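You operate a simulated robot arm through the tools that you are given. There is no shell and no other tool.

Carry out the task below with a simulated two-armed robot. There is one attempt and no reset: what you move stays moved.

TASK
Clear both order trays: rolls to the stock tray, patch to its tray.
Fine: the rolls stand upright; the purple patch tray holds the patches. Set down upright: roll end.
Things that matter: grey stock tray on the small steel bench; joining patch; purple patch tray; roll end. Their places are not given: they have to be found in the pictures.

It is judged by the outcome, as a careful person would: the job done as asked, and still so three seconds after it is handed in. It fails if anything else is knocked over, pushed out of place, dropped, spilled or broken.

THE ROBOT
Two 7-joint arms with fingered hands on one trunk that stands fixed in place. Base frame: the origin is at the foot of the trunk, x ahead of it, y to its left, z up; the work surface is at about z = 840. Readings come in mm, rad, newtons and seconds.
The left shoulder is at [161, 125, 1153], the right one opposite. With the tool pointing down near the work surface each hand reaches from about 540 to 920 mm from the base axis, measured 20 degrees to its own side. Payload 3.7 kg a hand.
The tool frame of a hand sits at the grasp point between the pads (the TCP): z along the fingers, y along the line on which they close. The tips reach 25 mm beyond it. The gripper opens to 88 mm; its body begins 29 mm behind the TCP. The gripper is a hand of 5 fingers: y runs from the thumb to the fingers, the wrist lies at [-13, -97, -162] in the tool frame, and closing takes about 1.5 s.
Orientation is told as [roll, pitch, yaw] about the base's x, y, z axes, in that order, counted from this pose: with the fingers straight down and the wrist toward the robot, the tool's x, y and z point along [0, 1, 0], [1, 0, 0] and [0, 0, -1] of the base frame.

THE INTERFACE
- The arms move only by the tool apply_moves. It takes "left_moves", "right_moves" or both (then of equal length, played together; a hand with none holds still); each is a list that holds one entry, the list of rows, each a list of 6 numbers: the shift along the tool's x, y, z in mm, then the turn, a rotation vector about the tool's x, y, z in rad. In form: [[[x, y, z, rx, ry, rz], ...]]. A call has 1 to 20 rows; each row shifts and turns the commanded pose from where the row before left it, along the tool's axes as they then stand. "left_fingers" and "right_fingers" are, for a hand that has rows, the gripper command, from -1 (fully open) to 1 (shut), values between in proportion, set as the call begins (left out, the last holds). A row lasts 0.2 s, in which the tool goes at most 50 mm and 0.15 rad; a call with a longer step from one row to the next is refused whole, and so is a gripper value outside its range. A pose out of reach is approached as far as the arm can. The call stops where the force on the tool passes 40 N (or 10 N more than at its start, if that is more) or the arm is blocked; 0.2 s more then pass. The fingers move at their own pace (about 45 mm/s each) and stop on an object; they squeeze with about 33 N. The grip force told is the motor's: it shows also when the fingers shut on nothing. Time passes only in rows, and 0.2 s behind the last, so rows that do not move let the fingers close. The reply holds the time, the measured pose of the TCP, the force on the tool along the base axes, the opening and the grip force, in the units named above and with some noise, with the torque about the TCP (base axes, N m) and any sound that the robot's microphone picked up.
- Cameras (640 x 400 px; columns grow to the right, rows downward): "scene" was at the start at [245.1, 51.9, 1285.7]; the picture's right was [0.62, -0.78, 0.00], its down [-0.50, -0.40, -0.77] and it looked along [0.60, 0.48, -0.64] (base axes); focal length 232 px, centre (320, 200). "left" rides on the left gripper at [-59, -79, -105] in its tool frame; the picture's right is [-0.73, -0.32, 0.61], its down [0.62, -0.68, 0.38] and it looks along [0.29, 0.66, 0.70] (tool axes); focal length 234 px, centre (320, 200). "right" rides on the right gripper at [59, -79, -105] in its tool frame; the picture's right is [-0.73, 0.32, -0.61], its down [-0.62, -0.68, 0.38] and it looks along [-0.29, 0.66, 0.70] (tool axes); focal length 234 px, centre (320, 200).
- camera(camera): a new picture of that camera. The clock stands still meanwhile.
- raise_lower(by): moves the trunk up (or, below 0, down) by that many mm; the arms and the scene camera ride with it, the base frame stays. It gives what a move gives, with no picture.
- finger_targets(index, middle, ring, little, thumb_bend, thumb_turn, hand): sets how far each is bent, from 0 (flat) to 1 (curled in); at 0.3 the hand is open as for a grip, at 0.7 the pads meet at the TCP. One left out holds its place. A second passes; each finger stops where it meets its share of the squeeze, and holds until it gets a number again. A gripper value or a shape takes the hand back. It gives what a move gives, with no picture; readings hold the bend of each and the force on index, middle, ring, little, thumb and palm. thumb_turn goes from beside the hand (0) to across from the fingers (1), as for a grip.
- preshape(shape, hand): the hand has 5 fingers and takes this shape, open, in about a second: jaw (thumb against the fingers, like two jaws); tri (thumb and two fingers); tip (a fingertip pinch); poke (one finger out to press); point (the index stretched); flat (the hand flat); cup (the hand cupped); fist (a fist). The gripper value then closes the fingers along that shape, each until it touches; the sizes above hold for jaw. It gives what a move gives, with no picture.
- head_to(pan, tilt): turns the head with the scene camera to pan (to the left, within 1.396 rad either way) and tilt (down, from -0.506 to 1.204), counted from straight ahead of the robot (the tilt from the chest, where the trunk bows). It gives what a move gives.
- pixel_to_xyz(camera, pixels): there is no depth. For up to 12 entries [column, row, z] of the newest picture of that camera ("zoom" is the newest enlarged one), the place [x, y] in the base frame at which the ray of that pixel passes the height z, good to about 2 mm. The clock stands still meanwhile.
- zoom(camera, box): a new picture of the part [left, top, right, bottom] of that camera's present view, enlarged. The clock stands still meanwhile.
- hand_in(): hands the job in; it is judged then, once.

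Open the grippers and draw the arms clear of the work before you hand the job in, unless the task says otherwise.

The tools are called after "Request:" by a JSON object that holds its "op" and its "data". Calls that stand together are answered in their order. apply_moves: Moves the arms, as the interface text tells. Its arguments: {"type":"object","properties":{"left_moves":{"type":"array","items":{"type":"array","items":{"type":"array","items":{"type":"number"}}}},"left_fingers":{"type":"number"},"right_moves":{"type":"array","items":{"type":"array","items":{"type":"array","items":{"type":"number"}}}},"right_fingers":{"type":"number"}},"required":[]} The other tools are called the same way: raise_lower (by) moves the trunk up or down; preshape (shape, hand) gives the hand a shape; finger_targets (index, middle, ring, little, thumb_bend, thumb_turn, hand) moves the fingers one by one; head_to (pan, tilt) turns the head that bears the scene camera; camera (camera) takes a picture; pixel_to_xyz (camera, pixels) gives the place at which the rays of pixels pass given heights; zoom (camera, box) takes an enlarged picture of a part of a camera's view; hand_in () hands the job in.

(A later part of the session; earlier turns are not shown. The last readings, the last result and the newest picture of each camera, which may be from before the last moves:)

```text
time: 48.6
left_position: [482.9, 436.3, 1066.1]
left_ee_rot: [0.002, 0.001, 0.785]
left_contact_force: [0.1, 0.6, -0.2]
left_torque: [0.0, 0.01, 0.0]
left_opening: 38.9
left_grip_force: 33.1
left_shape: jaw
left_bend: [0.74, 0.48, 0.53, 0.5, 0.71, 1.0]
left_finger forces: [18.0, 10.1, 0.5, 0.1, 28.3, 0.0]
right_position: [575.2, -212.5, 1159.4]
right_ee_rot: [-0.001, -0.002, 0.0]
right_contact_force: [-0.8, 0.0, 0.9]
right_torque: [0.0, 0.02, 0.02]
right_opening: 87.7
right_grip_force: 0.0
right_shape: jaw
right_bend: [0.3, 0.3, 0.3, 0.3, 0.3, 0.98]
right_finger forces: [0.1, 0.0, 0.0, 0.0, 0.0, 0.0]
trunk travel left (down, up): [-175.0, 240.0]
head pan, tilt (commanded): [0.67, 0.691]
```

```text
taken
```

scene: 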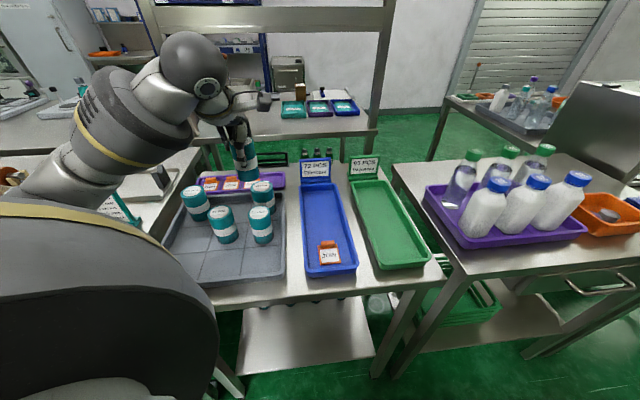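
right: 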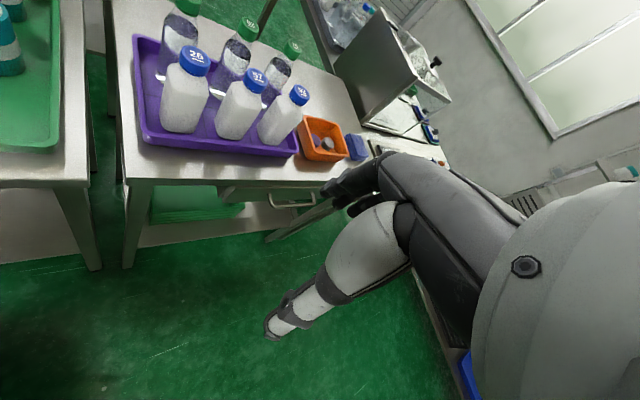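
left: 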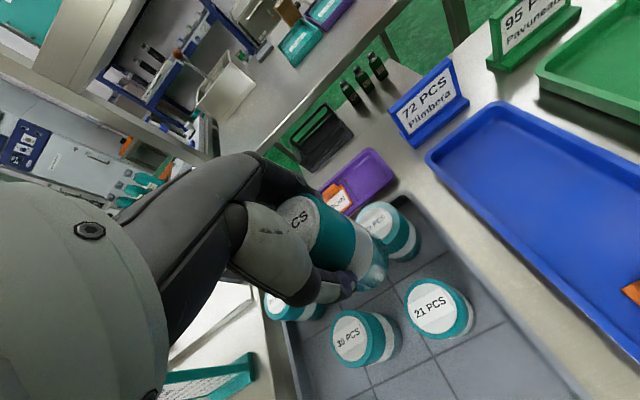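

The sign is ~180 mm from the target and no obstacle. I'll continue to above the middle-left cell (341,523.5).

Request:
{"op": "apply_moves", "data": {"left_moves": [[[27, -6.5, 0, 0, 0, 0], [27, -6.5, 0, 0, 0, 0], [27, -6.5, 0, 0, 0, 0], [27, -6.5, 0, 0, 0, 0], [27, -6.5, 0, 0, 0, 0], [27, -6.2, 0, 0, 0, 0], [0, 0, 0, 0, 0, 0]]]}}

Request:
{"op": "camera", "data": {"camera": "scene"}}

Request:
{"op": "camera", "data": {"camera": "left"}}

```text
time: 50.2
left_position: [340.2, 524.9, 1065.7]
left_ee_rot: [0.0, -0.001, 0.783]
left_contact_force: [-0.3, -0.1, -0.3]
left_torque: [0.02, -0.01, -0.03]
left_opening: 38.5
left_grip_force: 33.6
left_shape: jaw
left_bend: [0.74, 0.48, 0.53, 0.5, 0.71, 1.0]
left_finger forces: [17.9, 10.2, 0.4, 0.0, 28.3, 0.0]
right_position: [575.3, -212.2, 1158.0]
right_ee_rot: [0.001, 0.001, -0.002]
right_contact_force: [-1.1, 0.8, 0.8]
right_torque: [-0.04, 0.0, 0.0]
right_opening: 87.7
right_grip_force: 0.0
right_shape: jaw
right_bend: [0.3, 0.3, 0.3, 0.3, 0.3, 0.98]
right_finger forces: [0.1, 0.0, 0.0, 0.1, 0.0, 0.0]
trunk travel left (down, up): [-175.0, 240.0]
head pan, tilt (commanded): [0.67, 0.691]
```

```text
taken
```

scene: 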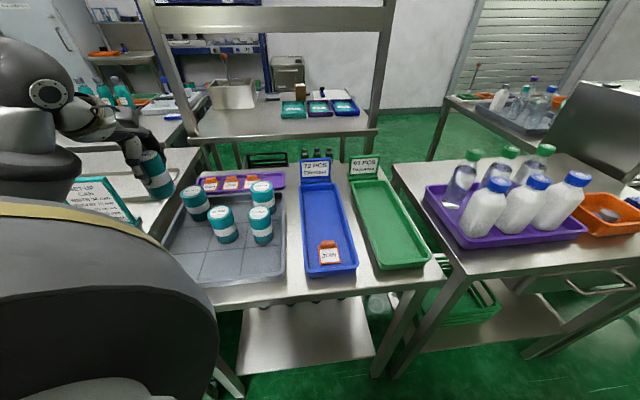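

```text
taken
```

left: 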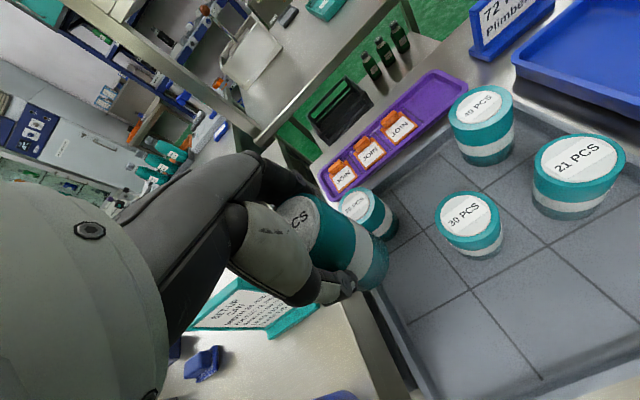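

I'll check where the tray's left wall and left grid lines are relative to the target via left-camera pixels.

Request:
{"op": "zoom", "data": {"camera": "left", "box": [320, 170, 520, 400]}}

Request:
{"op": "zoom", "data": {"camera": "scene", "box": [110, 130, 270, 300]}}

```text
1.74 times, centred on (420, 285) of left
```

zoom: 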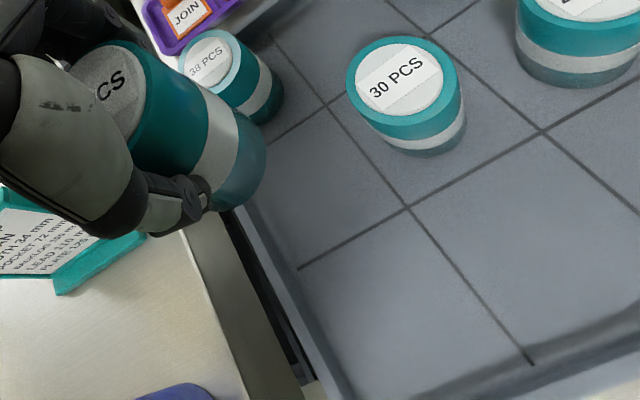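

```text
2.35 times, centred on (190, 215) of scene
```

zoom: 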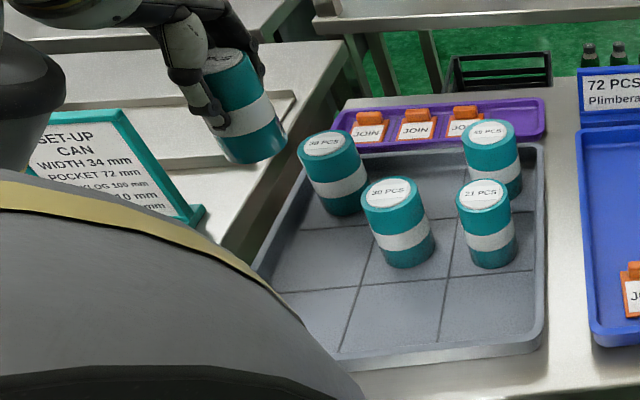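

Computing these grid/wall points.

Request:
{"op": "pixel_to_xyz", "data": {"camera": "left", "pixels": [[468.9, 289, 848], [406.8, 324.1, 848], [423.4, 229.3, 848], [365.4, 293.6, 865], [376, 294, 865], [416, 378, 865]]}}

```text
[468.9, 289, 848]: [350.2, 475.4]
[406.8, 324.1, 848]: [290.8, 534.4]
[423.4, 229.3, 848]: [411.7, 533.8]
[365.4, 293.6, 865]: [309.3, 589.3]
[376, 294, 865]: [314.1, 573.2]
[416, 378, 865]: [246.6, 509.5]
```

The target is inside the middle-left cell and ~98 mm from the 38 PCS roll. I'll lower to z≈922 and check.

Request:
{"op": "apply_moves", "data": {"left_moves": [[[0, 0, 25, 0, 0, 0], [0, 0, 35, 0, 0, 0], [0, 0, 35, 0, 0, 0], [0, 0, 25, 0, 0, 0], [0, 0, 15, 0, 0, 0], [0, 0, 8, 0, 0, 0], [0, 0, 0, 0, 0, 0]]]}}

Request:
{"op": "zoom", "data": {"camera": "scene", "box": [110, 130, 270, 300]}}

Request:
{"op": "camera", "data": {"camera": "left"}}

```text
time: 51.8
left_position: [338.8, 522.9, 923.6]
left_ee_rot: [0.001, 0.002, 0.785]
left_contact_force: [-0.6, -0.1, -0.4]
left_torque: [0.01, 0.01, 0.0]
left_opening: 38.8
left_grip_force: 33.1
left_shape: jaw
left_bend: [0.74, 0.48, 0.53, 0.5, 0.71, 1.0]
left_finger forces: [18.1, 10.2, 0.4, 0.1, 28.3, 0.0]
right_position: [574.2, -211.4, 1158.9]
right_ee_rot: [-0.002, 0.0, 0.0]
right_contact_force: [0.2, 0.6, -0.8]
right_torque: [0.01, 0.02, 0.01]
right_opening: 88.1
right_grip_force: 0.1
right_shape: jaw
right_bend: [0.3, 0.3, 0.3, 0.3, 0.3, 0.98]
right_finger forces: [0.1, 0.1, 0.0, 0.0, 0.1, 0.1]
trunk travel left (down, up): [-175.0, 240.0]
head pan, tilt (commanded): [0.67, 0.691]
```

```text
2.35 times, centred on (190, 215) of scene
```

zoom: 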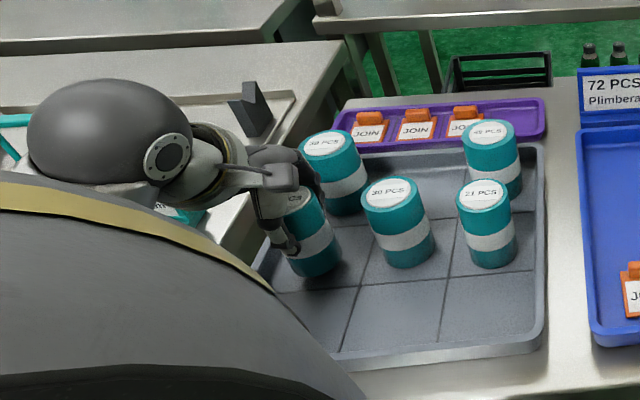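

```text
taken
```

left: 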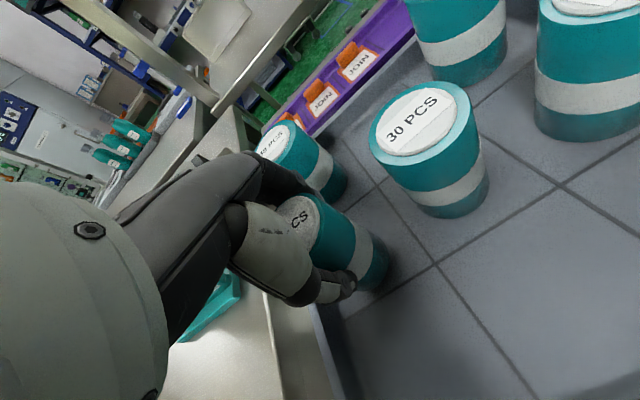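

Everything is clear. I'll lower the last millimetres in fine steps until it touches.

Request:
{"op": "apply_moves", "data": {"left_moves": [[[0, 0, 4, 0, 0, 0], [0, 0, 4, 0, 0, 0], [0, 0, 2.5, 0, 0, 0], [0, 0, 0, 0, 0, 0]]]}}

Request:
{"op": "apply_moves", "data": {"left_moves": [[[0, 0, 1.2, 0, 0, 0], [0, 0, 0, 0, 0, 0]]]}}

```text
time: 52.8
left_position: [338.4, 522.9, 912.7]
left_ee_rot: [0.001, -0.001, 0.785]
left_contact_force: [-0.3, -0.9, -1.3]
left_torque: [0.02, 0.04, -0.01]
left_opening: 38.9
left_grip_force: 33.2
left_shape: jaw
left_bend: [0.74, 0.48, 0.53, 0.5, 0.71, 1.0]
left_finger forces: [18.1, 10.1, 0.5, 0.0, 28.3, 0.1]
right_position: [575.3, -213.0, 1158.9]
right_ee_rot: [0.0, 0.0, -0.001]
right_contact_force: [0.0, 0.2, -0.1]
right_torque: [-0.03, 0.0, -0.03]
right_opening: 87.6
right_grip_force: 0.1
right_shape: jaw
right_bend: [0.3, 0.3, 0.3, 0.3, 0.3, 0.98]
right_finger forces: [0.0, 0.0, 0.0, 0.1, 0.1, 0.1]
trunk travel left (down, up): [-175.0, 240.0]
head pan, tilt (commanded): [0.67, 0.691]
```

```text
time: 53.4
left_position: [339.9, 522.8, 911.4]
left_ee_rot: [-0.001, -0.001, 0.784]
left_contact_force: [-0.5, -0.1, -0.3]
left_torque: [0.04, 0.01, 0.03]
left_opening: 38.9
left_grip_force: 33.1
left_shape: jaw
left_bend: [0.74, 0.48, 0.53, 0.5, 0.71, 1.0]
left_finger forces: [18.0, 10.2, 0.5, 0.0, 28.3, 0.0]
right_position: [575.4, -212.6, 1159.3]
right_ee_rot: [0.0, 0.0, 0.0]
right_contact_force: [-0.8, -0.1, -0.8]
right_torque: [0.0, 0.01, -0.03]
right_opening: 87.5
right_grip_force: 0.1
right_shape: jaw
right_bend: [0.3, 0.3, 0.3, 0.3, 0.3, 0.98]
right_finger forces: [0.1, 0.1, 0.0, 0.0, 0.0, 0.0]
trunk travel left (down, up): [-175.0, 240.0]
head pan, tilt (commanded): [0.67, 0.691]
```

No contact yet; another small step.

Request:
{"op": "apply_moves", "data": {"left_moves": [[[0, 0, 1, 0, 0, 0], [0, 0, 0, 0, 0, 0]]]}}

Request:
{"op": "apply_moves", "data": {"left_moves": [[[0, 0, 0.7, 0, 0, 0], [0, 0, 0, 0, 0, 0]]]}}

```text
time: 54.0
left_position: [340.3, 523.3, 911.8]
left_ee_rot: [-0.002, -0.002, 0.786]
left_contact_force: [0.3, -1.5, 3.3]
left_torque: [0.0, -0.03, -0.01]
left_opening: 38.9
left_grip_force: 33.3
left_shape: jaw
left_bend: [0.74, 0.48, 0.53, 0.5, 0.71, 1.0]
left_finger forces: [18.0, 10.1, 0.4, 0.0, 28.7, 0.0]
right_position: [574.1, -213.2, 1160.0]
right_ee_rot: [0.001, 0.001, 0.0]
right_contact_force: [0.3, -0.3, -0.2]
right_torque: [-0.01, -0.02, 0.03]
right_opening: 87.8
right_grip_force: 0.0
right_shape: jaw
right_bend: [0.3, 0.3, 0.3, 0.3, 0.3, 0.98]
right_finger forces: [0.0, 0.0, 0.1, 0.0, 0.0, 0.0]
trunk travel left (down, up): [-175.0, 240.0]
head pan, tilt (commanded): [0.67, 0.691]
```

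```text
time: 54.6
left_position: [338.5, 522.5, 911.1]
left_ee_rot: [0.0, -0.002, 0.785]
left_contact_force: [0.2, 1.5, 7.0]
left_torque: [0.05, -0.06, -0.01]
left_opening: 39.0
left_grip_force: 32.9
left_shape: jaw
left_bend: [0.74, 0.48, 0.54, 0.5, 0.71, 1.0]
left_finger forces: [18.1, 10.0, 3.2, 0.0, 29.6, 0.1]
right_position: [574.7, -214.1, 1159.1]
right_ee_rot: [0.002, 0.002, -0.001]
right_contact_force: [-0.8, -0.4, -0.3]
right_torque: [-0.01, 0.0, 0.05]
right_opening: 87.7
right_grip_force: 0.0
right_shape: jaw
right_bend: [0.3, 0.3, 0.3, 0.3, 0.3, 0.98]
right_finger forces: [0.0, 0.0, 0.0, 0.0, 0.0, 0.0]
trunk travel left (down, up): [-175.0, 240.0]
head pan, tilt (commanded): [0.67, 0.691]
```

Contact at 7 N; I'll ease up 0.5 mm and open to ~74 mm to release.

Request:
{"op": "apply_moves", "data": {"left_moves": [[[0, 0, -0.6, 0, 0, 0], [0, 0, 0, 0, 0, 0], [0, 0, 0, 0, 0, 0], [0, 0, 0, 0, 0, 0], [0, 0, 0, 0, 0, 0], [0, 0, 0, 0, 0, 0]]], "left_fingers": -0.68}}

Request:
{"op": "zoom", "data": {"camera": "scene", "box": [110, 130, 270, 300]}}

Request:
{"op": "camera", "data": {"camera": "left"}}

```text
time: 56.0
left_position: [338.9, 522.7, 909.2]
left_ee_rot: [0.001, 0.0, 0.785]
left_contact_force: [0.0, 0.7, 0.3]
left_torque: [0.0, -0.02, -0.04]
left_opening: 74.1
left_grip_force: 0.1
left_shape: jaw
left_bend: [0.27, 0.33, 0.31, 0.32, 0.45, 0.99]
left_finger forces: [0.1, 0.1, 0.0, 0.0, 0.0, 0.0]
right_position: [573.9, -211.9, 1158.6]
right_ee_rot: [0.0, 0.001, 0.0]
right_contact_force: [0.4, -0.3, -0.5]
right_torque: [0.0, -0.05, 0.01]
right_opening: 88.0
right_grip_force: 0.0
right_shape: jaw
right_bend: [0.3, 0.3, 0.3, 0.3, 0.3, 0.98]
right_finger forces: [0.0, 0.0, 0.0, 0.1, 0.0, 0.0]
trunk travel left (down, up): [-175.0, 240.0]
head pan, tilt (commanded): [0.67, 0.691]
```

```text
2.35 times, centred on (190, 215) of scene
```

zoom: 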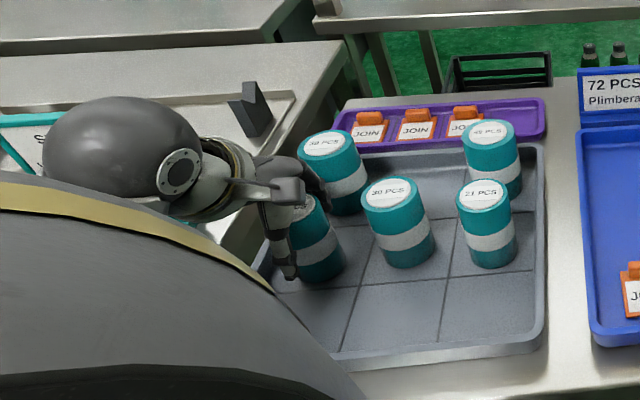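

```text
taken
```

left: 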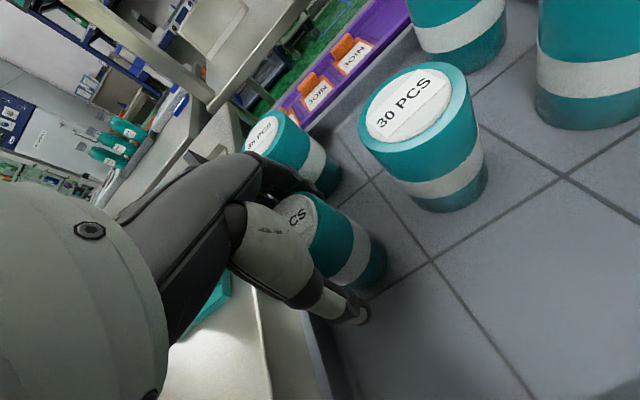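

The roll stands released. I'll lift straight up and move to above the joining patch in the blue tray (~(530,255)).

Request:
{"op": "apply_moves", "data": {"left_moves": [[[0, 0, -20, 0, 0, 0], [0, 0, -30, 0, 0, 0], [0, 0, -45, 0, 0, 0], [0, 0, -45, 0, 0, 0], [0, 0, -10, 0, 0, 0], [-32.5, -5.4, 0, 0, 0, 0], [-32.5, -5.4, 0, 0, 0, 0], [-32.5, -5.4, 0, 0, 0, 0], [-32.5, -5.4, 0, 0, 0, 0], [-32.5, -5.4, 0, 0, 0, 0], [-32.5, -5.4, 0, 0, 0, 0], [-32.5, -5.4, 0, 0, 0, 0], [-32.5, -5.4, 0, 0, 0, 0], [-32.5, -5.4, 0, 0, 0, 0], [-32.5, -5.4, 0, 0, 0, 0], [0, 0, 0, 0, 0, 0]]], "left_fingers": -0.68}}

Request:
{"op": "camera", "data": {"camera": "scene"}}

Request:
{"op": "camera", "data": {"camera": "left"}}

```text
time: 59.4
left_position: [534.2, 258.1, 1062.3]
left_ee_rot: [-0.001, 0.002, 0.786]
left_contact_force: [0.4, -0.6, 0.2]
left_torque: [-0.03, -0.03, -0.01]
left_opening: 73.8
left_grip_force: 0.1
left_shape: jaw
left_bend: [0.27, 0.33, 0.31, 0.32, 0.45, 0.99]
left_finger forces: [0.0, 0.1, 0.1, 0.0, 0.0, 0.0]
left hand out of reach, approached as far as the arm can: row 9
right_position: [575.0, -211.6, 1158.9]
right_ee_rot: [0.001, -0.001, 0.0]
right_contact_force: [-0.1, 0.0, -0.2]
right_torque: [-0.04, 0.01, 0.01]
right_opening: 87.7
right_grip_force: 0.0
right_shape: jaw
right_bend: [0.3, 0.3, 0.3, 0.3, 0.3, 0.98]
right_finger forces: [0.1, 0.1, 0.0, 0.0, 0.0, 0.0]
trunk travel left (down, up): [-175.0, 240.0]
head pan, tilt (commanded): [0.67, 0.691]
```

```text
taken
```

scene: 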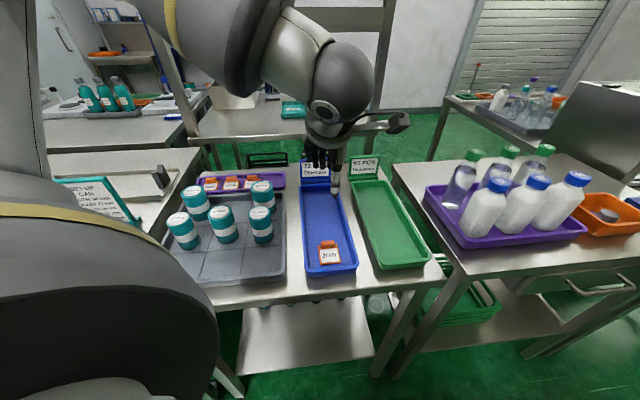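

```text
taken
```

left: 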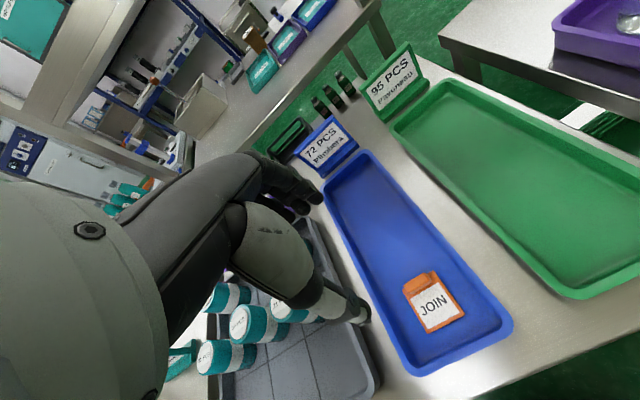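

All five rolls stand in the grey tray. Now I'll zoom on the patch at left (433,302) for its knob geometry.

Request:
{"op": "zoom", "data": {"camera": "left", "box": [380, 255, 490, 345]}}

Request:
{"op": "zoom", "data": {"camera": "scene", "box": [306, 232, 354, 272]}}

Request:
{"op": "zoom", "data": {"camera": "scene", "box": [160, 165, 300, 290]}}

```text
4.44 times, centred on (435, 300) of left
```

zoom: 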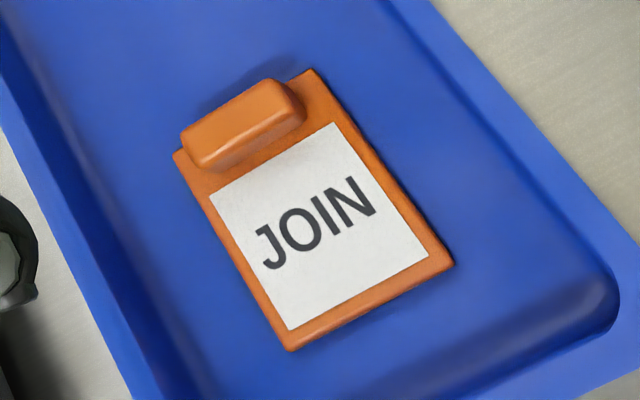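

```text
10.00 times, centred on (330, 252) of scene
```

zoom: 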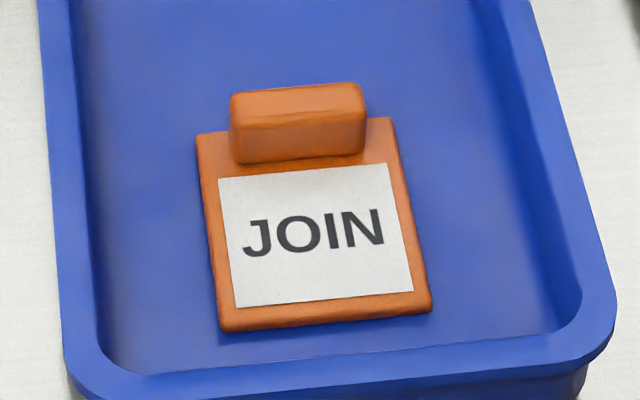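

```text
3.20 times, centred on (230, 228) of scene
```

zoom: 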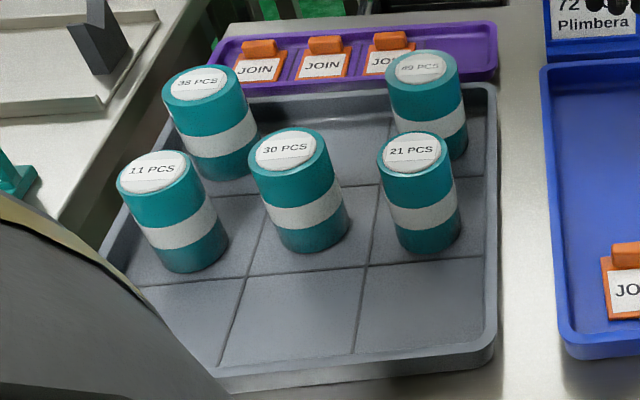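

Triangulating the knob top and plate corners with both cameras.

Request:
{"op": "pixel_to_xyz", "data": {"camera": "scene", "pixels": [[327.7, 242.3, 860], [327.7, 242.3, 870], [320, 265.2, 853], [341.2, 263.2, 853], [337.2, 243.8, 853], [317.6, 245.5, 853], [321.2, 243, 868], [334.5, 241.5, 868]]}}

Request:
{"op": "pixel_to_xyz", "data": {"camera": "left", "pixels": [[417, 281.5, 860], [417, 281.5, 870], [428.2, 334, 853], [465.2, 314.6, 853], [433.2, 270.7, 853], [402.3, 289.2, 853], [405, 288, 868], [428, 274.5, 868]]}}

```text
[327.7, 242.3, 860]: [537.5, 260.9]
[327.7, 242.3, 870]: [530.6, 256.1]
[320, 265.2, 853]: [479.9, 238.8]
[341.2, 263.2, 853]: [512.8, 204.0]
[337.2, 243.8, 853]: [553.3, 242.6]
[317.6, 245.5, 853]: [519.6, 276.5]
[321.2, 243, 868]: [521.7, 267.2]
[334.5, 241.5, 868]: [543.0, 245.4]
```

```text
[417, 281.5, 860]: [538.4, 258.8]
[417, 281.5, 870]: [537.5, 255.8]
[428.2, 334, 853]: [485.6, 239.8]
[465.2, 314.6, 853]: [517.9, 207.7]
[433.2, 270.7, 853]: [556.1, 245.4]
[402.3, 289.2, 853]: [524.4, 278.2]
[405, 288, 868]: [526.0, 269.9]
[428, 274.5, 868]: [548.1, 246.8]
```

The knob top is at z≈861, centred near (538,259.5), about 31 × 12 mm; plate top ≈850. I'll try the "tip" pinch shape in free air to see how the fingertips come together.

Request:
{"op": "preshape", "data": {"hand": "left", "shape": "tip"}}

Request:
{"op": "zoom", "data": {"camera": "scene", "box": [290, 110, 370, 210]}}

Request:
{"op": "zoom", "data": {"camera": "left", "box": [200, 130, 400, 350]}}

```text
time: 60.3
left_position: [536.6, 257.3, 1062.8]
left_ee_rot: [-0.001, 0.001, 0.785]
left_contact_force: [-0.5, 0.0, -0.1]
left_torque: [0.01, -0.01, 0.0]
left_opening: 88.2
left_grip_force: 0.2
left_shape: tip
left_bend: [0.3, 0.98, 0.99, 0.99, 0.3, 0.98]
left_finger forces: [0.1, 0.0, 0.0, 0.0, 0.1, 0.0]
right_position: [575.4, -212.7, 1159.6]
right_ee_rot: [0.0, 0.0, 0.001]
right_contact_force: [0.2, 0.1, -0.5]
right_torque: [-0.03, 0.01, 0.01]
right_opening: 88.0
right_grip_force: 0.0
right_shape: jaw
right_bend: [0.3, 0.3, 0.3, 0.3, 0.3, 0.98]
right_finger forces: [0.1, 0.0, 0.0, 0.0, 0.0, 0.1]
trunk travel left (down, up): [-175.0, 240.0]
head pan, tilt (commanded): [0.67, 0.691]
```

```text
4.00 times, centred on (330, 160) of scene
```

zoom: 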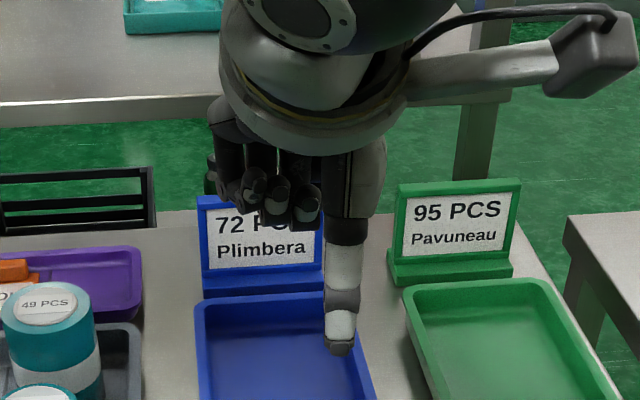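

```text
1.82 times, centred on (300, 240) of left
```

zoom: 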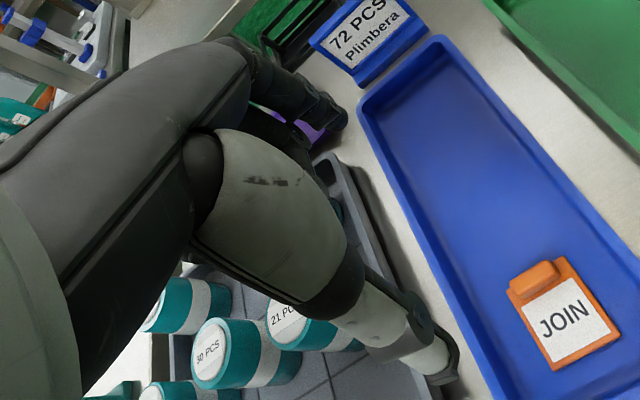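

The middle, ring and little fingers are curled, thumb and index are out. I'll close the pinch in the air and look at where the tips meet.

Request:
{"op": "apply_moves", "data": {"left_moves": [[[0, 0, 0, 0, 0, 0], [0, 0, 0, 0, 0, 0], [0, 0, 0, 0, 0, 0], [0, 0, 0, 0, 0, 0], [0, 0, 0, 0, 0, 0], [0, 0, 0, 0, 0, 0], [0, 0, 0, 0, 0, 0]]], "left_fingers": 0.7}}

Request:
{"op": "zoom", "data": {"camera": "scene", "box": [290, 110, 370, 210]}}

Request:
{"op": "zoom", "data": {"camera": "left", "box": [200, 130, 400, 350]}}

```text
time: 61.9
left_position: [535.7, 257.9, 1062.0]
left_ee_rot: [-0.001, 0.0, 0.786]
left_contact_force: [0.3, -0.3, 0.4]
left_torque: [0.0, 0.0, 0.0]
left_opening: 13.6
left_grip_force: 0.0
left_shape: tip
left_bend: [0.72, 0.98, 0.99, 0.99, 0.74, 1.0]
left_finger forces: [0.1, 0.0, 0.0, 0.0, 0.0, 0.0]
right_position: [573.6, -212.9, 1159.7]
right_ee_rot: [0.0, 0.0, 0.0]
right_contact_force: [0.9, -0.7, -0.6]
right_torque: [-0.01, -0.04, -0.01]
right_opening: 88.0
right_grip_force: 0.0
right_shape: jaw
right_bend: [0.3, 0.3, 0.3, 0.3, 0.3, 0.98]
right_finger forces: [0.0, 0.0, 0.0, 0.0, 0.0, 0.0]
trunk travel left (down, up): [-175.0, 240.0]
head pan, tilt (commanded): [0.67, 0.691]
```

```text
4.00 times, centred on (330, 160) of scene
```

zoom: 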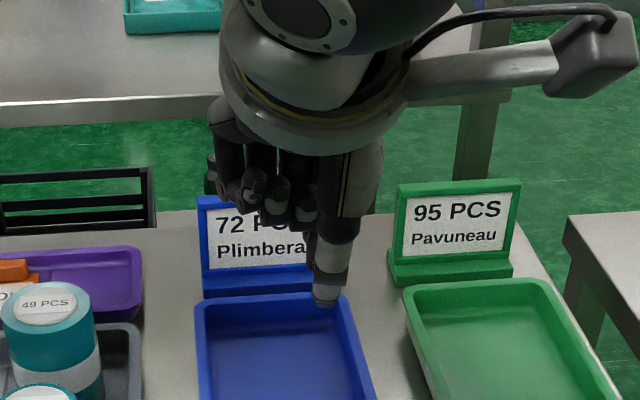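

```text
1.82 times, centred on (300, 240) of left
```

zoom: 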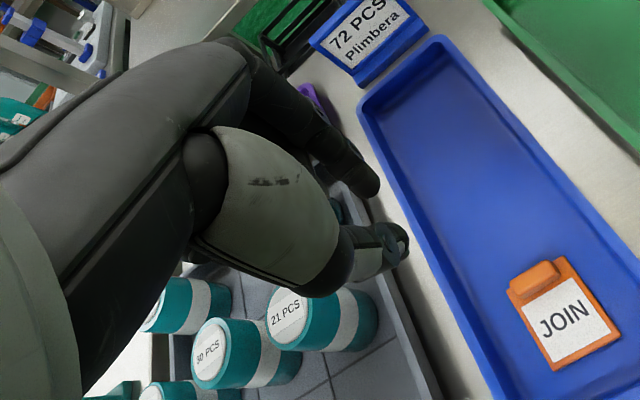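

Thumb tip is at scene (331,186.5) and left (341,265); index tip at left (326,234.5). I'll compute their locations at several heights to find how far they extend below the TCP.

Request:
{"op": "pixel_to_xyz", "data": {"camera": "scene", "pixels": [[331.2, 186.3, 1060], [331.2, 186.3, 1050], [331.2, 186.3, 1040], [331.2, 186.3, 1030]]}}

Request:
{"op": "pixel_to_xyz", "data": {"camera": "left", "pixels": [[341.2, 264.7, 1060], [341.2, 264.7, 1050], [341.2, 264.7, 1040], [341.2, 264.7, 1030], [326.4, 234.5, 1060], [326.4, 234.5, 1050], [326.4, 234.5, 1040], [326.4, 234.5, 1030]]}}

```text
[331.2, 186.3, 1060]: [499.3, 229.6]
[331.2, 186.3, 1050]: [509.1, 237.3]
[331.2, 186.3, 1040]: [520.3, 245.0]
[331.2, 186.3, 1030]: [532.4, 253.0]
```

```text
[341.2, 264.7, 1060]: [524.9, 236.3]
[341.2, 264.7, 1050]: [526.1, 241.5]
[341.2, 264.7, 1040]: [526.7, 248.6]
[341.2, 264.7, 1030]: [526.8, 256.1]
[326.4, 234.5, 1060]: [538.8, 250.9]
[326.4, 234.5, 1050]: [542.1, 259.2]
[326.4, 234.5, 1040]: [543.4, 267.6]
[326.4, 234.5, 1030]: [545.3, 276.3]
```

Tips extend ~25 mm below the TCP, with thumb and index opposed along the bench's depth direction. I'll open the pinch partly (~55 mm), align over the knob (538,259.5) and descend to z≈925 for a closer look.

Request:
{"op": "apply_moves", "data": {"left_moves": [[[-0.5, 2.5, 0, 0, 0, 0], [0, 0, 35, 0, 0, 0], [0, 0, 35, 0, 0, 0], [0, 0, 35, 0, 0, 0], [0, 0, 30, 0, 0, 0], [0, 0, 0, 0, 0, 0]]], "left_fingers": -0.25}}

Request:
{"op": "zoom", "data": {"camera": "scene", "box": [290, 190, 370, 280]}}

Request:
{"op": "camera", "data": {"camera": "left"}}

Request:
{"op": "zoom", "data": {"camera": "left", "box": [290, 170, 450, 330]}}

```text
time: 63.3
left_position: [536.9, 261.0, 927.0]
left_ee_rot: [0.0, -0.001, 0.786]
left_contact_force: [-0.4, 0.4, 1.2]
left_torque: [-0.01, -0.02, 0.0]
left_opening: 54.6
left_grip_force: 0.1
left_shape: tip
left_bend: [0.3, 0.98, 0.99, 0.99, 0.63, 1.0]
left_finger forces: [0.0, 0.0, 0.1, 0.0, 0.0, 0.0]
right_position: [574.4, -211.7, 1158.2]
right_ee_rot: [0.0, 0.001, -0.001]
right_contact_force: [-0.3, -0.5, -0.7]
right_torque: [0.02, -0.01, 0.02]
right_opening: 87.8
right_grip_force: 0.1
right_shape: jaw
right_bend: [0.3, 0.3, 0.3, 0.3, 0.3, 0.98]
right_finger forces: [0.1, 0.0, 0.0, 0.1, 0.0, 0.0]
trunk travel left (down, up): [-175.0, 240.0]
head pan, tilt (commanded): [0.67, 0.691]
```

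```text
4.44 times, centred on (330, 235) of scene
```

zoom: 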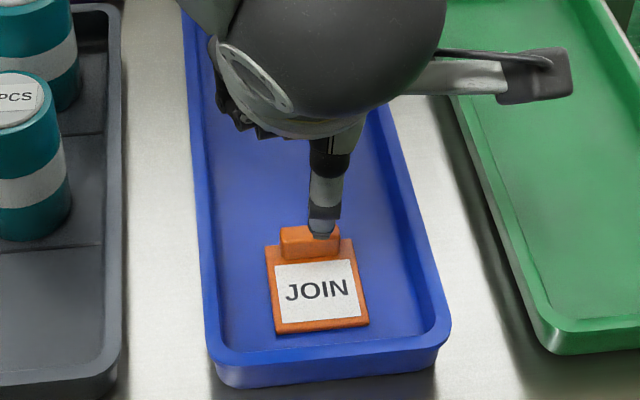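

```text
taken
```

left: 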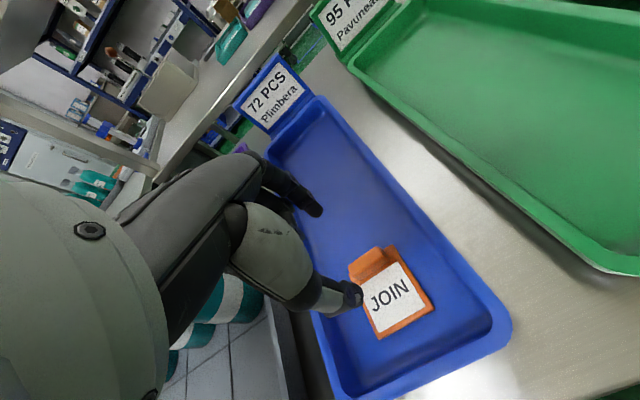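

```text
2.50 times, centred on (370, 250) of left
```

zoom: 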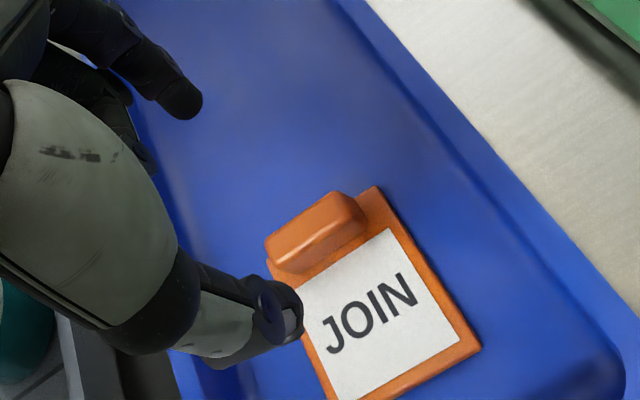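

I'll compute tip positions (index (316,212), thumb (359,297) at z≈903) and the knob centre (368,260 at z=861) from the left camera.

Request:
{"op": "pixel_to_xyz", "data": {"camera": "left", "pixels": [[316, 212, 905], [316, 212, 915], [358.8, 297, 903], [358.8, 297, 910], [367.5, 259.5, 861], [351, 271, 861], [384, 248.5, 861], [369, 275, 850]]}}

Request:
{"op": "pixel_to_xyz", "data": {"camera": "scene", "pixels": [[327.5, 242.2, 861], [330, 243, 903], [330, 243, 910], [321.5, 243, 861], [334.5, 242, 861]]}}

```text
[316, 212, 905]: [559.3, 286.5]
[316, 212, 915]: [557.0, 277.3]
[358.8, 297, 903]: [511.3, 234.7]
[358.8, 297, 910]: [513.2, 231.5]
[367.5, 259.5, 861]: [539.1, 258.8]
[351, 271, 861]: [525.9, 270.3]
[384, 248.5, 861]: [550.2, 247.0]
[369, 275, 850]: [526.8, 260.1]
```

```text
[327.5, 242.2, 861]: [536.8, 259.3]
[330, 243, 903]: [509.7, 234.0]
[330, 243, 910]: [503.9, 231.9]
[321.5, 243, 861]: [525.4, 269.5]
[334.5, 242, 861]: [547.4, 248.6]
```

Knob centre ≈(538,259); tips are symmetric about the TCP. I'll shift 2 mm right and descend to z≈879, then check force and view.

Request:
{"op": "apply_moves", "data": {"left_moves": [[[-2, 0, 0, 0, 0, 0], [0, 0, 15, 0, 0, 0], [0, 0, 15, 0, 0, 0], [0, 0, 10, 0, 0, 0], [0, 0, 6, 0, 0, 0], [0, 0, 2, 0, 0, 0], [0, 0, 0, 0, 0, 0]]]}}

Request:
{"op": "zoom", "data": {"camera": "left", "box": [270, 160, 430, 320]}}

Request:
{"op": "zoom", "data": {"camera": "scene", "box": [290, 200, 370, 280]}}

```text
time: 64.9
left_position: [538.5, 258.3, 880.0]
left_ee_rot: [0.0, -0.001, 0.786]
left_contact_force: [0.3, 0.2, -0.1]
left_torque: [0.02, 0.02, 0.01]
left_opening: 54.7
left_grip_force: 0.0
left_shape: tip
left_bend: [0.3, 0.98, 0.99, 0.99, 0.63, 1.0]
left_finger forces: [0.0, 0.0, 0.0, 0.0, 0.1, 0.1]
right_position: [574.6, -211.0, 1158.9]
right_ee_rot: [0.0, 0.001, 0.0]
right_contact_force: [0.5, -0.8, 0.3]
right_torque: [-0.03, 0.03, -0.02]
right_opening: 87.9
right_grip_force: 0.0
right_shape: jaw
right_bend: [0.3, 0.3, 0.3, 0.3, 0.3, 0.98]
right_finger forces: [0.1, 0.1, 0.1, 0.1, 0.0, 0.0]
trunk travel left (down, up): [-175.0, 240.0]
head pan, tilt (commanded): [0.67, 0.691]
```

```text
2.50 times, centred on (350, 240) of left
```

zoom: 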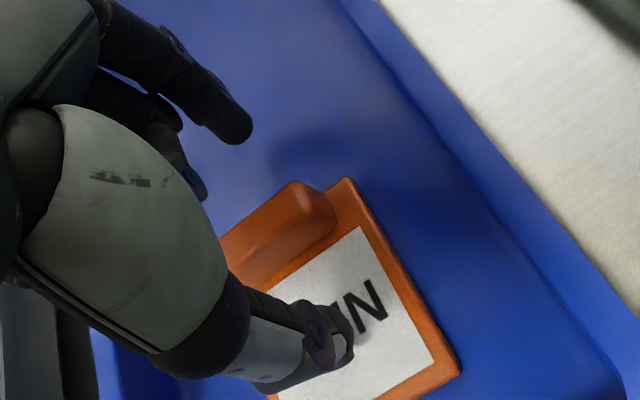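

```text
5.00 times, centred on (330, 240) of scene
```

zoom: 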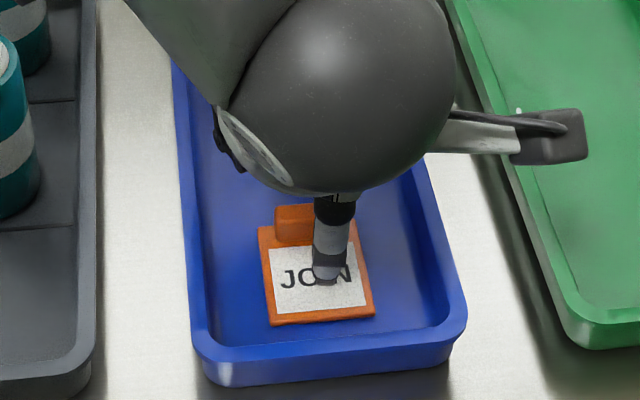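

No contact; tips are ~5 mm above the plate. I'll lower 3 mm and close the pinch on the knob.

Request:
{"op": "apply_moves", "data": {"left_moves": [[[0, 0, 1.5, 0, 0, 0], [0, 0, 1.5, 0, 0, 0], [0, 0, 0, 0, 0, 0]]]}}

Request:
{"op": "apply_moves", "data": {"left_moves": [[[0, 0, 0, 0, 0, 0], [0, 0, 0, 0, 0, 0], [0, 0, 0, 0, 0, 0], [0, 0, 0, 0, 0, 0], [0, 0, 0, 0, 0, 0], [0, 0, 0, 0, 0, 0]]], "left_fingers": 1}}

Request:
{"op": "zoom", "data": {"camera": "left", "box": [270, 160, 430, 320]}}

Request:
{"op": "zoom", "data": {"camera": "scene", "box": [290, 200, 370, 280]}}

```text
time: 65.7
left_position: [539.9, 258.4, 876.7]
left_ee_rot: [0.0, 0.0, 0.785]
left_contact_force: [-0.4, 0.6, -0.3]
left_torque: [-0.01, -0.06, 0.02]
left_opening: 54.7
left_grip_force: 0.0
left_shape: tip
left_bend: [0.3, 0.98, 0.99, 0.99, 0.63, 1.0]
left_finger forces: [0.0, 0.0, 0.1, 0.1, 0.0, 0.0]
right_position: [575.4, -212.6, 1159.6]
right_ee_rot: [0.0, -0.001, 0.001]
right_contact_force: [-0.3, -0.5, 0.1]
right_torque: [-0.02, -0.01, 0.01]
right_opening: 87.7
right_grip_force: 0.1
right_shape: jaw
right_bend: [0.3, 0.3, 0.3, 0.3, 0.3, 0.98]
right_finger forces: [0.0, 0.0, 0.0, 0.0, 0.0, 0.0]
trunk travel left (down, up): [-175.0, 240.0]
head pan, tilt (commanded): [0.67, 0.691]
```

```text
time: 67.1
left_position: [540.5, 258.7, 877.0]
left_ee_rot: [0.001, 0.001, 0.786]
left_contact_force: [1.7, -1.4, -0.4]
left_torque: [-0.01, 0.0, 0.08]
left_opening: 9.7
left_grip_force: 33.2
left_shape: tip
left_bend: [0.72, 1.0, 1.0, 1.0, 0.76, 1.0]
left_finger forces: [28.1, 0.0, 0.1, 0.0, 27.5, 0.0]
right_position: [574.5, -212.7, 1159.7]
right_ee_rot: [0.0, 0.001, 0.0]
right_contact_force: [0.3, 0.1, 0.3]
right_torque: [-0.04, 0.01, -0.01]
right_opening: 87.9
right_grip_force: 0.0
right_shape: jaw
right_bend: [0.3, 0.3, 0.3, 0.3, 0.3, 0.98]
right_finger forces: [0.1, 0.1, 0.0, 0.1, 0.0, 0.0]
trunk travel left (down, up): [-175.0, 240.0]
head pan, tilt (commanded): [0.67, 0.691]
```

```text
2.50 times, centred on (350, 240) of left
```

zoom: 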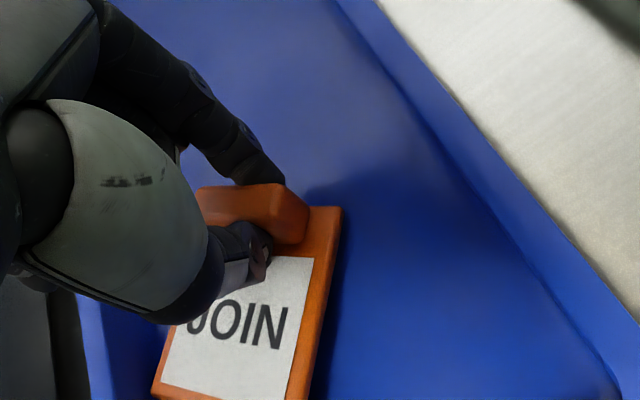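

```text
5.00 times, centred on (330, 240) of scene
```

zoom: 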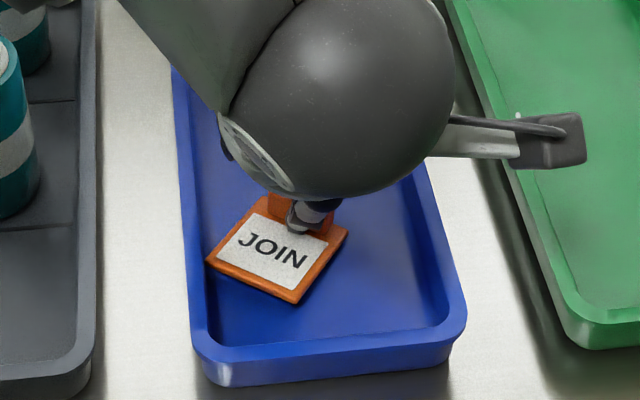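

The pinch holds with 28 N, but the patch turned about 25–30° clockwise as it was gripped. I'll lift it a little to see whether the hold is stable and level.

Request:
{"op": "apply_moves", "data": {"left_moves": [[[0, 0, -3, 0, 0, 0], [0, 0, -7, 0, 0, 0], [0, 0, -15, 0, 0, 0], [0, 0, -15, 0, 0, 0], [0, 0, 0, 0, 0, 0]]]}}

Request:
{"op": "zoom", "data": {"camera": "left", "box": [270, 160, 430, 320]}}

Request:
{"op": "zoom", "data": {"camera": "scene", "box": [290, 190, 370, 270]}}

```text
time: 68.3
left_position: [539.9, 259.9, 917.1]
left_ee_rot: [0.0, 0.0, 0.785]
left_contact_force: [0.1, -0.8, 0.1]
left_torque: [-0.01, -0.01, 0.01]
left_opening: 6.4
left_grip_force: 33.0
left_shape: tip
left_bend: [0.75, 1.0, 1.0, 1.0, 0.85, 1.0]
left_finger forces: [0.1, 0.0, 0.0, 0.0, 0.1, 0.0]
right_position: [574.9, -213.0, 1158.1]
right_ee_rot: [-0.002, 0.0, 0.001]
right_contact_force: [0.2, -0.4, 0.2]
right_torque: [-0.01, 0.06, 0.03]
right_opening: 87.7
right_grip_force: 0.0
right_shape: jaw
right_bend: [0.3, 0.3, 0.3, 0.3, 0.3, 0.98]
right_finger forces: [0.0, 0.0, 0.1, 0.0, 0.1, 0.0]
trunk travel left (down, up): [-175.0, 240.0]
head pan, tilt (commanded): [0.67, 0.691]
```

```text
2.50 times, centred on (350, 240) of left
```

zoom: 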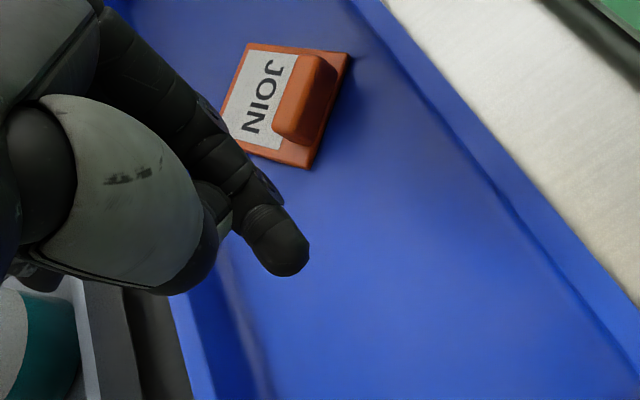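

```text
5.00 times, centred on (330, 230) of scene
```

zoom: 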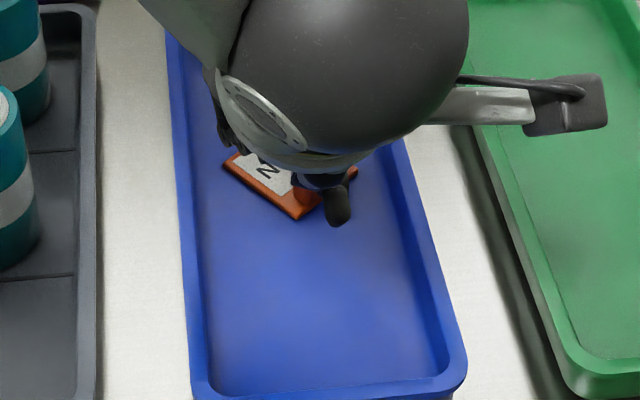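

The patch slipped out of the pinch and now lies turned further back in the blue tray. I'll rise, open the hand and look again.

Request:
{"op": "apply_moves", "data": {"left_moves": [[[0, 0, -35, 0, 0, 0], [0, 0, -40, 0, 0, 0], [0, 0, -40, 0, 0, 0], [0, -40, 0, 0, 0, 0], [0, -30, 0, 0, 0, 0], [0, 0, 0, 0, 0, 0]]], "left_fingers": -1}}

Request:
{"op": "camera", "data": {"camera": "left"}}

Request:
{"op": "zoom", "data": {"camera": "scene", "box": [280, 160, 380, 270]}}

```text
time: 69.7
left_position: [490.5, 210.4, 1032.3]
left_ee_rot: [0.0, 0.002, 0.785]
left_contact_force: [0.8, 0.6, -0.9]
left_torque: [-0.02, 0.01, -0.01]
left_opening: 87.8
left_grip_force: 0.0
left_shape: tip
left_bend: [0.3, 0.98, 0.99, 0.99, 0.3, 0.98]
left_finger forces: [0.0, 0.0, 0.0, 0.1, 0.0, 0.1]
right_position: [575.5, -212.8, 1158.8]
right_ee_rot: [-0.001, 0.0, -0.001]
right_contact_force: [0.0, 0.2, 0.3]
right_torque: [0.0, 0.02, 0.02]
right_opening: 87.8
right_grip_force: 0.0
right_shape: jaw
right_bend: [0.3, 0.3, 0.3, 0.3, 0.3, 0.98]
right_finger forces: [0.0, 0.0, 0.0, 0.0, 0.0, 0.0]
trunk travel left (down, up): [-175.0, 240.0]
head pan, tilt (commanded): [0.67, 0.691]
```

```text
taken
```

left: 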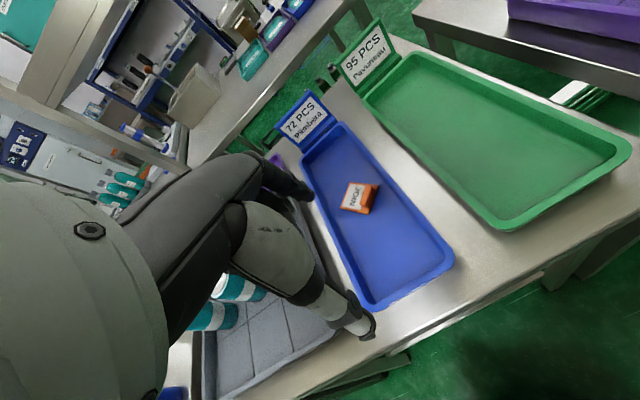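

```text
3.64 times, centred on (330, 215) of scene
```

zoom: 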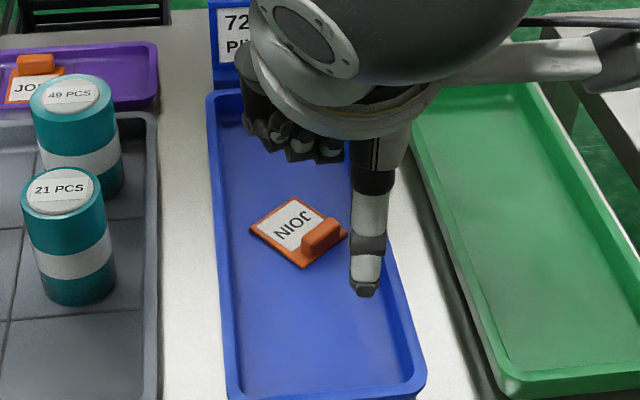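

The patch lies flat in the blue tray, turned so its knob faces the robot's right. I'll zoom to get its pose.

Request:
{"op": "zoom", "data": {"camera": "left", "box": [325, 170, 405, 225]}}

Request:
{"op": "zoom", "data": {"camera": "scene", "box": [300, 205, 348, 240]}}

```text
7.27 times, centred on (365, 198) of left
```

zoom: 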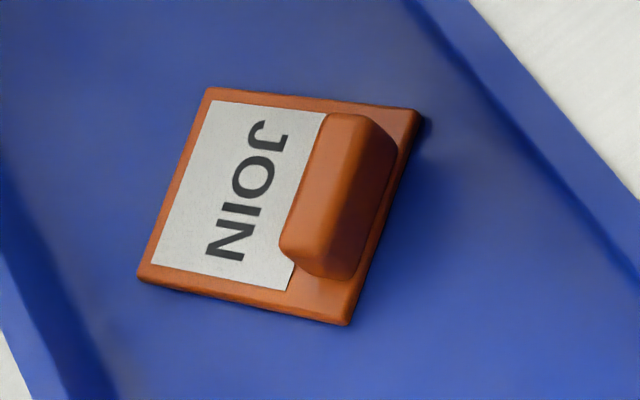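

```text
11.43 times, centred on (324, 222) of scene
```

zoom: 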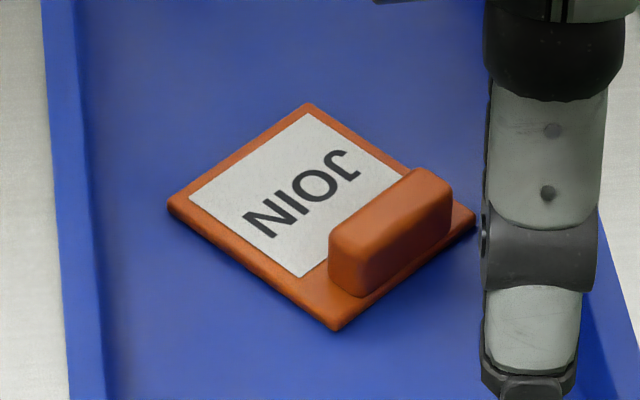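

Computing the patch's corners and the knob position from both cameras.

Request:
{"op": "pixel_to_xyz", "data": {"camera": "scene", "pixels": [[310.7, 222.4, 850], [323.1, 213.6, 850], [337.5, 223.7, 850], [325.5, 233.3, 850], [330.3, 223.1, 861], [326.5, 226, 861], [333.5, 220.3, 861]]}}

Request:
{"op": "pixel_to_xyz", "data": {"camera": "left", "pixels": [[340, 208.6, 850], [349.6, 182.9, 850], [378.5, 185.6, 850], [368.7, 215.2, 850], [365.7, 195.9, 861], [362, 205, 861], [369, 187.5, 861]]}}

```text
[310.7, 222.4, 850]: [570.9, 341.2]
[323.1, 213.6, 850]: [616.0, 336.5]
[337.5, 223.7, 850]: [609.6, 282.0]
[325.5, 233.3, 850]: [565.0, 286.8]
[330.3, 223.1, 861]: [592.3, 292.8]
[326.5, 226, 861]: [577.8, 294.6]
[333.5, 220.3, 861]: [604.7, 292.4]
```

```text
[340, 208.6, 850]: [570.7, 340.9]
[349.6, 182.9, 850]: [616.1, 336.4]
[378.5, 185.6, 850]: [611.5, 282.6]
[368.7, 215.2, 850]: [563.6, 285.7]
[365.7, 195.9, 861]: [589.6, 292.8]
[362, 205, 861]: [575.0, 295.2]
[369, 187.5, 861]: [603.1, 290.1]
```

I'll compute the knob's top-face corners to get its thickness and height.

Request:
{"op": "pixel_to_xyz", "data": {"camera": "scene", "pixels": [[325, 224.8, 861], [328.5, 226.4, 861], [331.7, 219.4, 861], [335.5, 221, 861], [327.9, 230.5, 850], [335.5, 225.1, 850]]}}

Request:
{"op": "zoom", "data": {"camera": "scene", "box": [320, 213, 342, 236]}}

```text
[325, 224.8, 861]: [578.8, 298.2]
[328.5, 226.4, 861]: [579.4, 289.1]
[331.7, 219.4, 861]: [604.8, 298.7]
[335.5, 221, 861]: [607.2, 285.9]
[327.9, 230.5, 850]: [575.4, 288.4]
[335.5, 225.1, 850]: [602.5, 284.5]
```

```text
16.00 times, centred on (331, 224) of scene
```

zoom: 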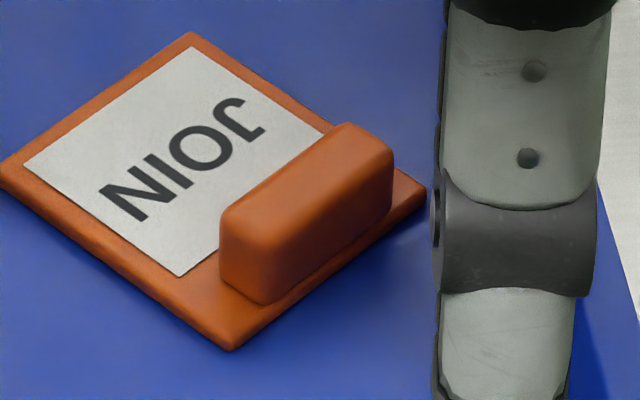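

The knob is ~30 × 11 mm, 11.5 mm tall, centred near (591.5,292.7), its long axis along ~x (−5.5°), with the label on its +y side. For a proper re-grasp (thumb over the label) I need hand yaw ≈ −95°; I'll test in free air at z≈1075 whether the left arm can take that yaw.

Request:
{"op": "apply_moves", "data": {"left_moves": [[[0, 30, -40, 0, 0, 0], [-5, 40, 0, 0, 0, 0], [-5, 40, 0, 0, 0, 0], [0, 0, 0, 0, 0, 0.145], [0, 0, 0, 0, 0, 0.145], [0, 0, 0, 0, 0, 0.145], [0, 0, 0, 0, 0, 0.145], [0, 0, 0, 0, 0, 0.145], [0, 0, 0, 0, 0, 0.145], [0, 0, 0, 0, 0, 0.145], [0, 0, 0, 0, 0, 0.145], [0, 0, 0, 0, 0, 0.145], [0, 0, 0, 0, 0, 0], [0, 0, 0, 0, 0, 0]]], "left_fingers": -1}}

Request:
{"op": "camera", "data": {"camera": "scene"}}

```text
time: 72.7
left_position: [574.2, 280.4, 1071.7]
left_ee_rot: [-0.002, 0.001, -0.519]
left_contact_force: [-0.3, -0.3, 0.6]
left_torque: [-0.03, 0.02, 0.01]
left_opening: 87.7
left_grip_force: 0.0
left_shape: tip
left_bend: [0.3, 0.98, 0.99, 0.99, 0.3, 0.98]
left_finger forces: [0.1, 0.1, 0.1, 0.1, 0.1, 0.0]
right_position: [576.1, -212.5, 1158.8]
right_ee_rot: [0.002, 0.001, -0.001]
right_contact_force: [-1.1, -0.3, -0.3]
right_torque: [0.0, 0.01, -0.01]
right_opening: 87.5
right_grip_force: 0.1
right_shape: jaw
right_bend: [0.3, 0.3, 0.3, 0.3, 0.3, 0.98]
right_finger forces: [0.1, 0.0, 0.1, 0.0, 0.1, 0.1]
trunk travel left (down, up): [-175.0, 240.0]
head pan, tilt (commanded): [0.67, 0.691]
```

```text
taken
```

scene: 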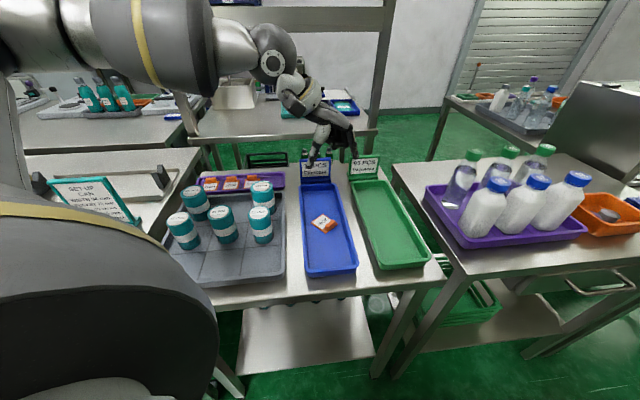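

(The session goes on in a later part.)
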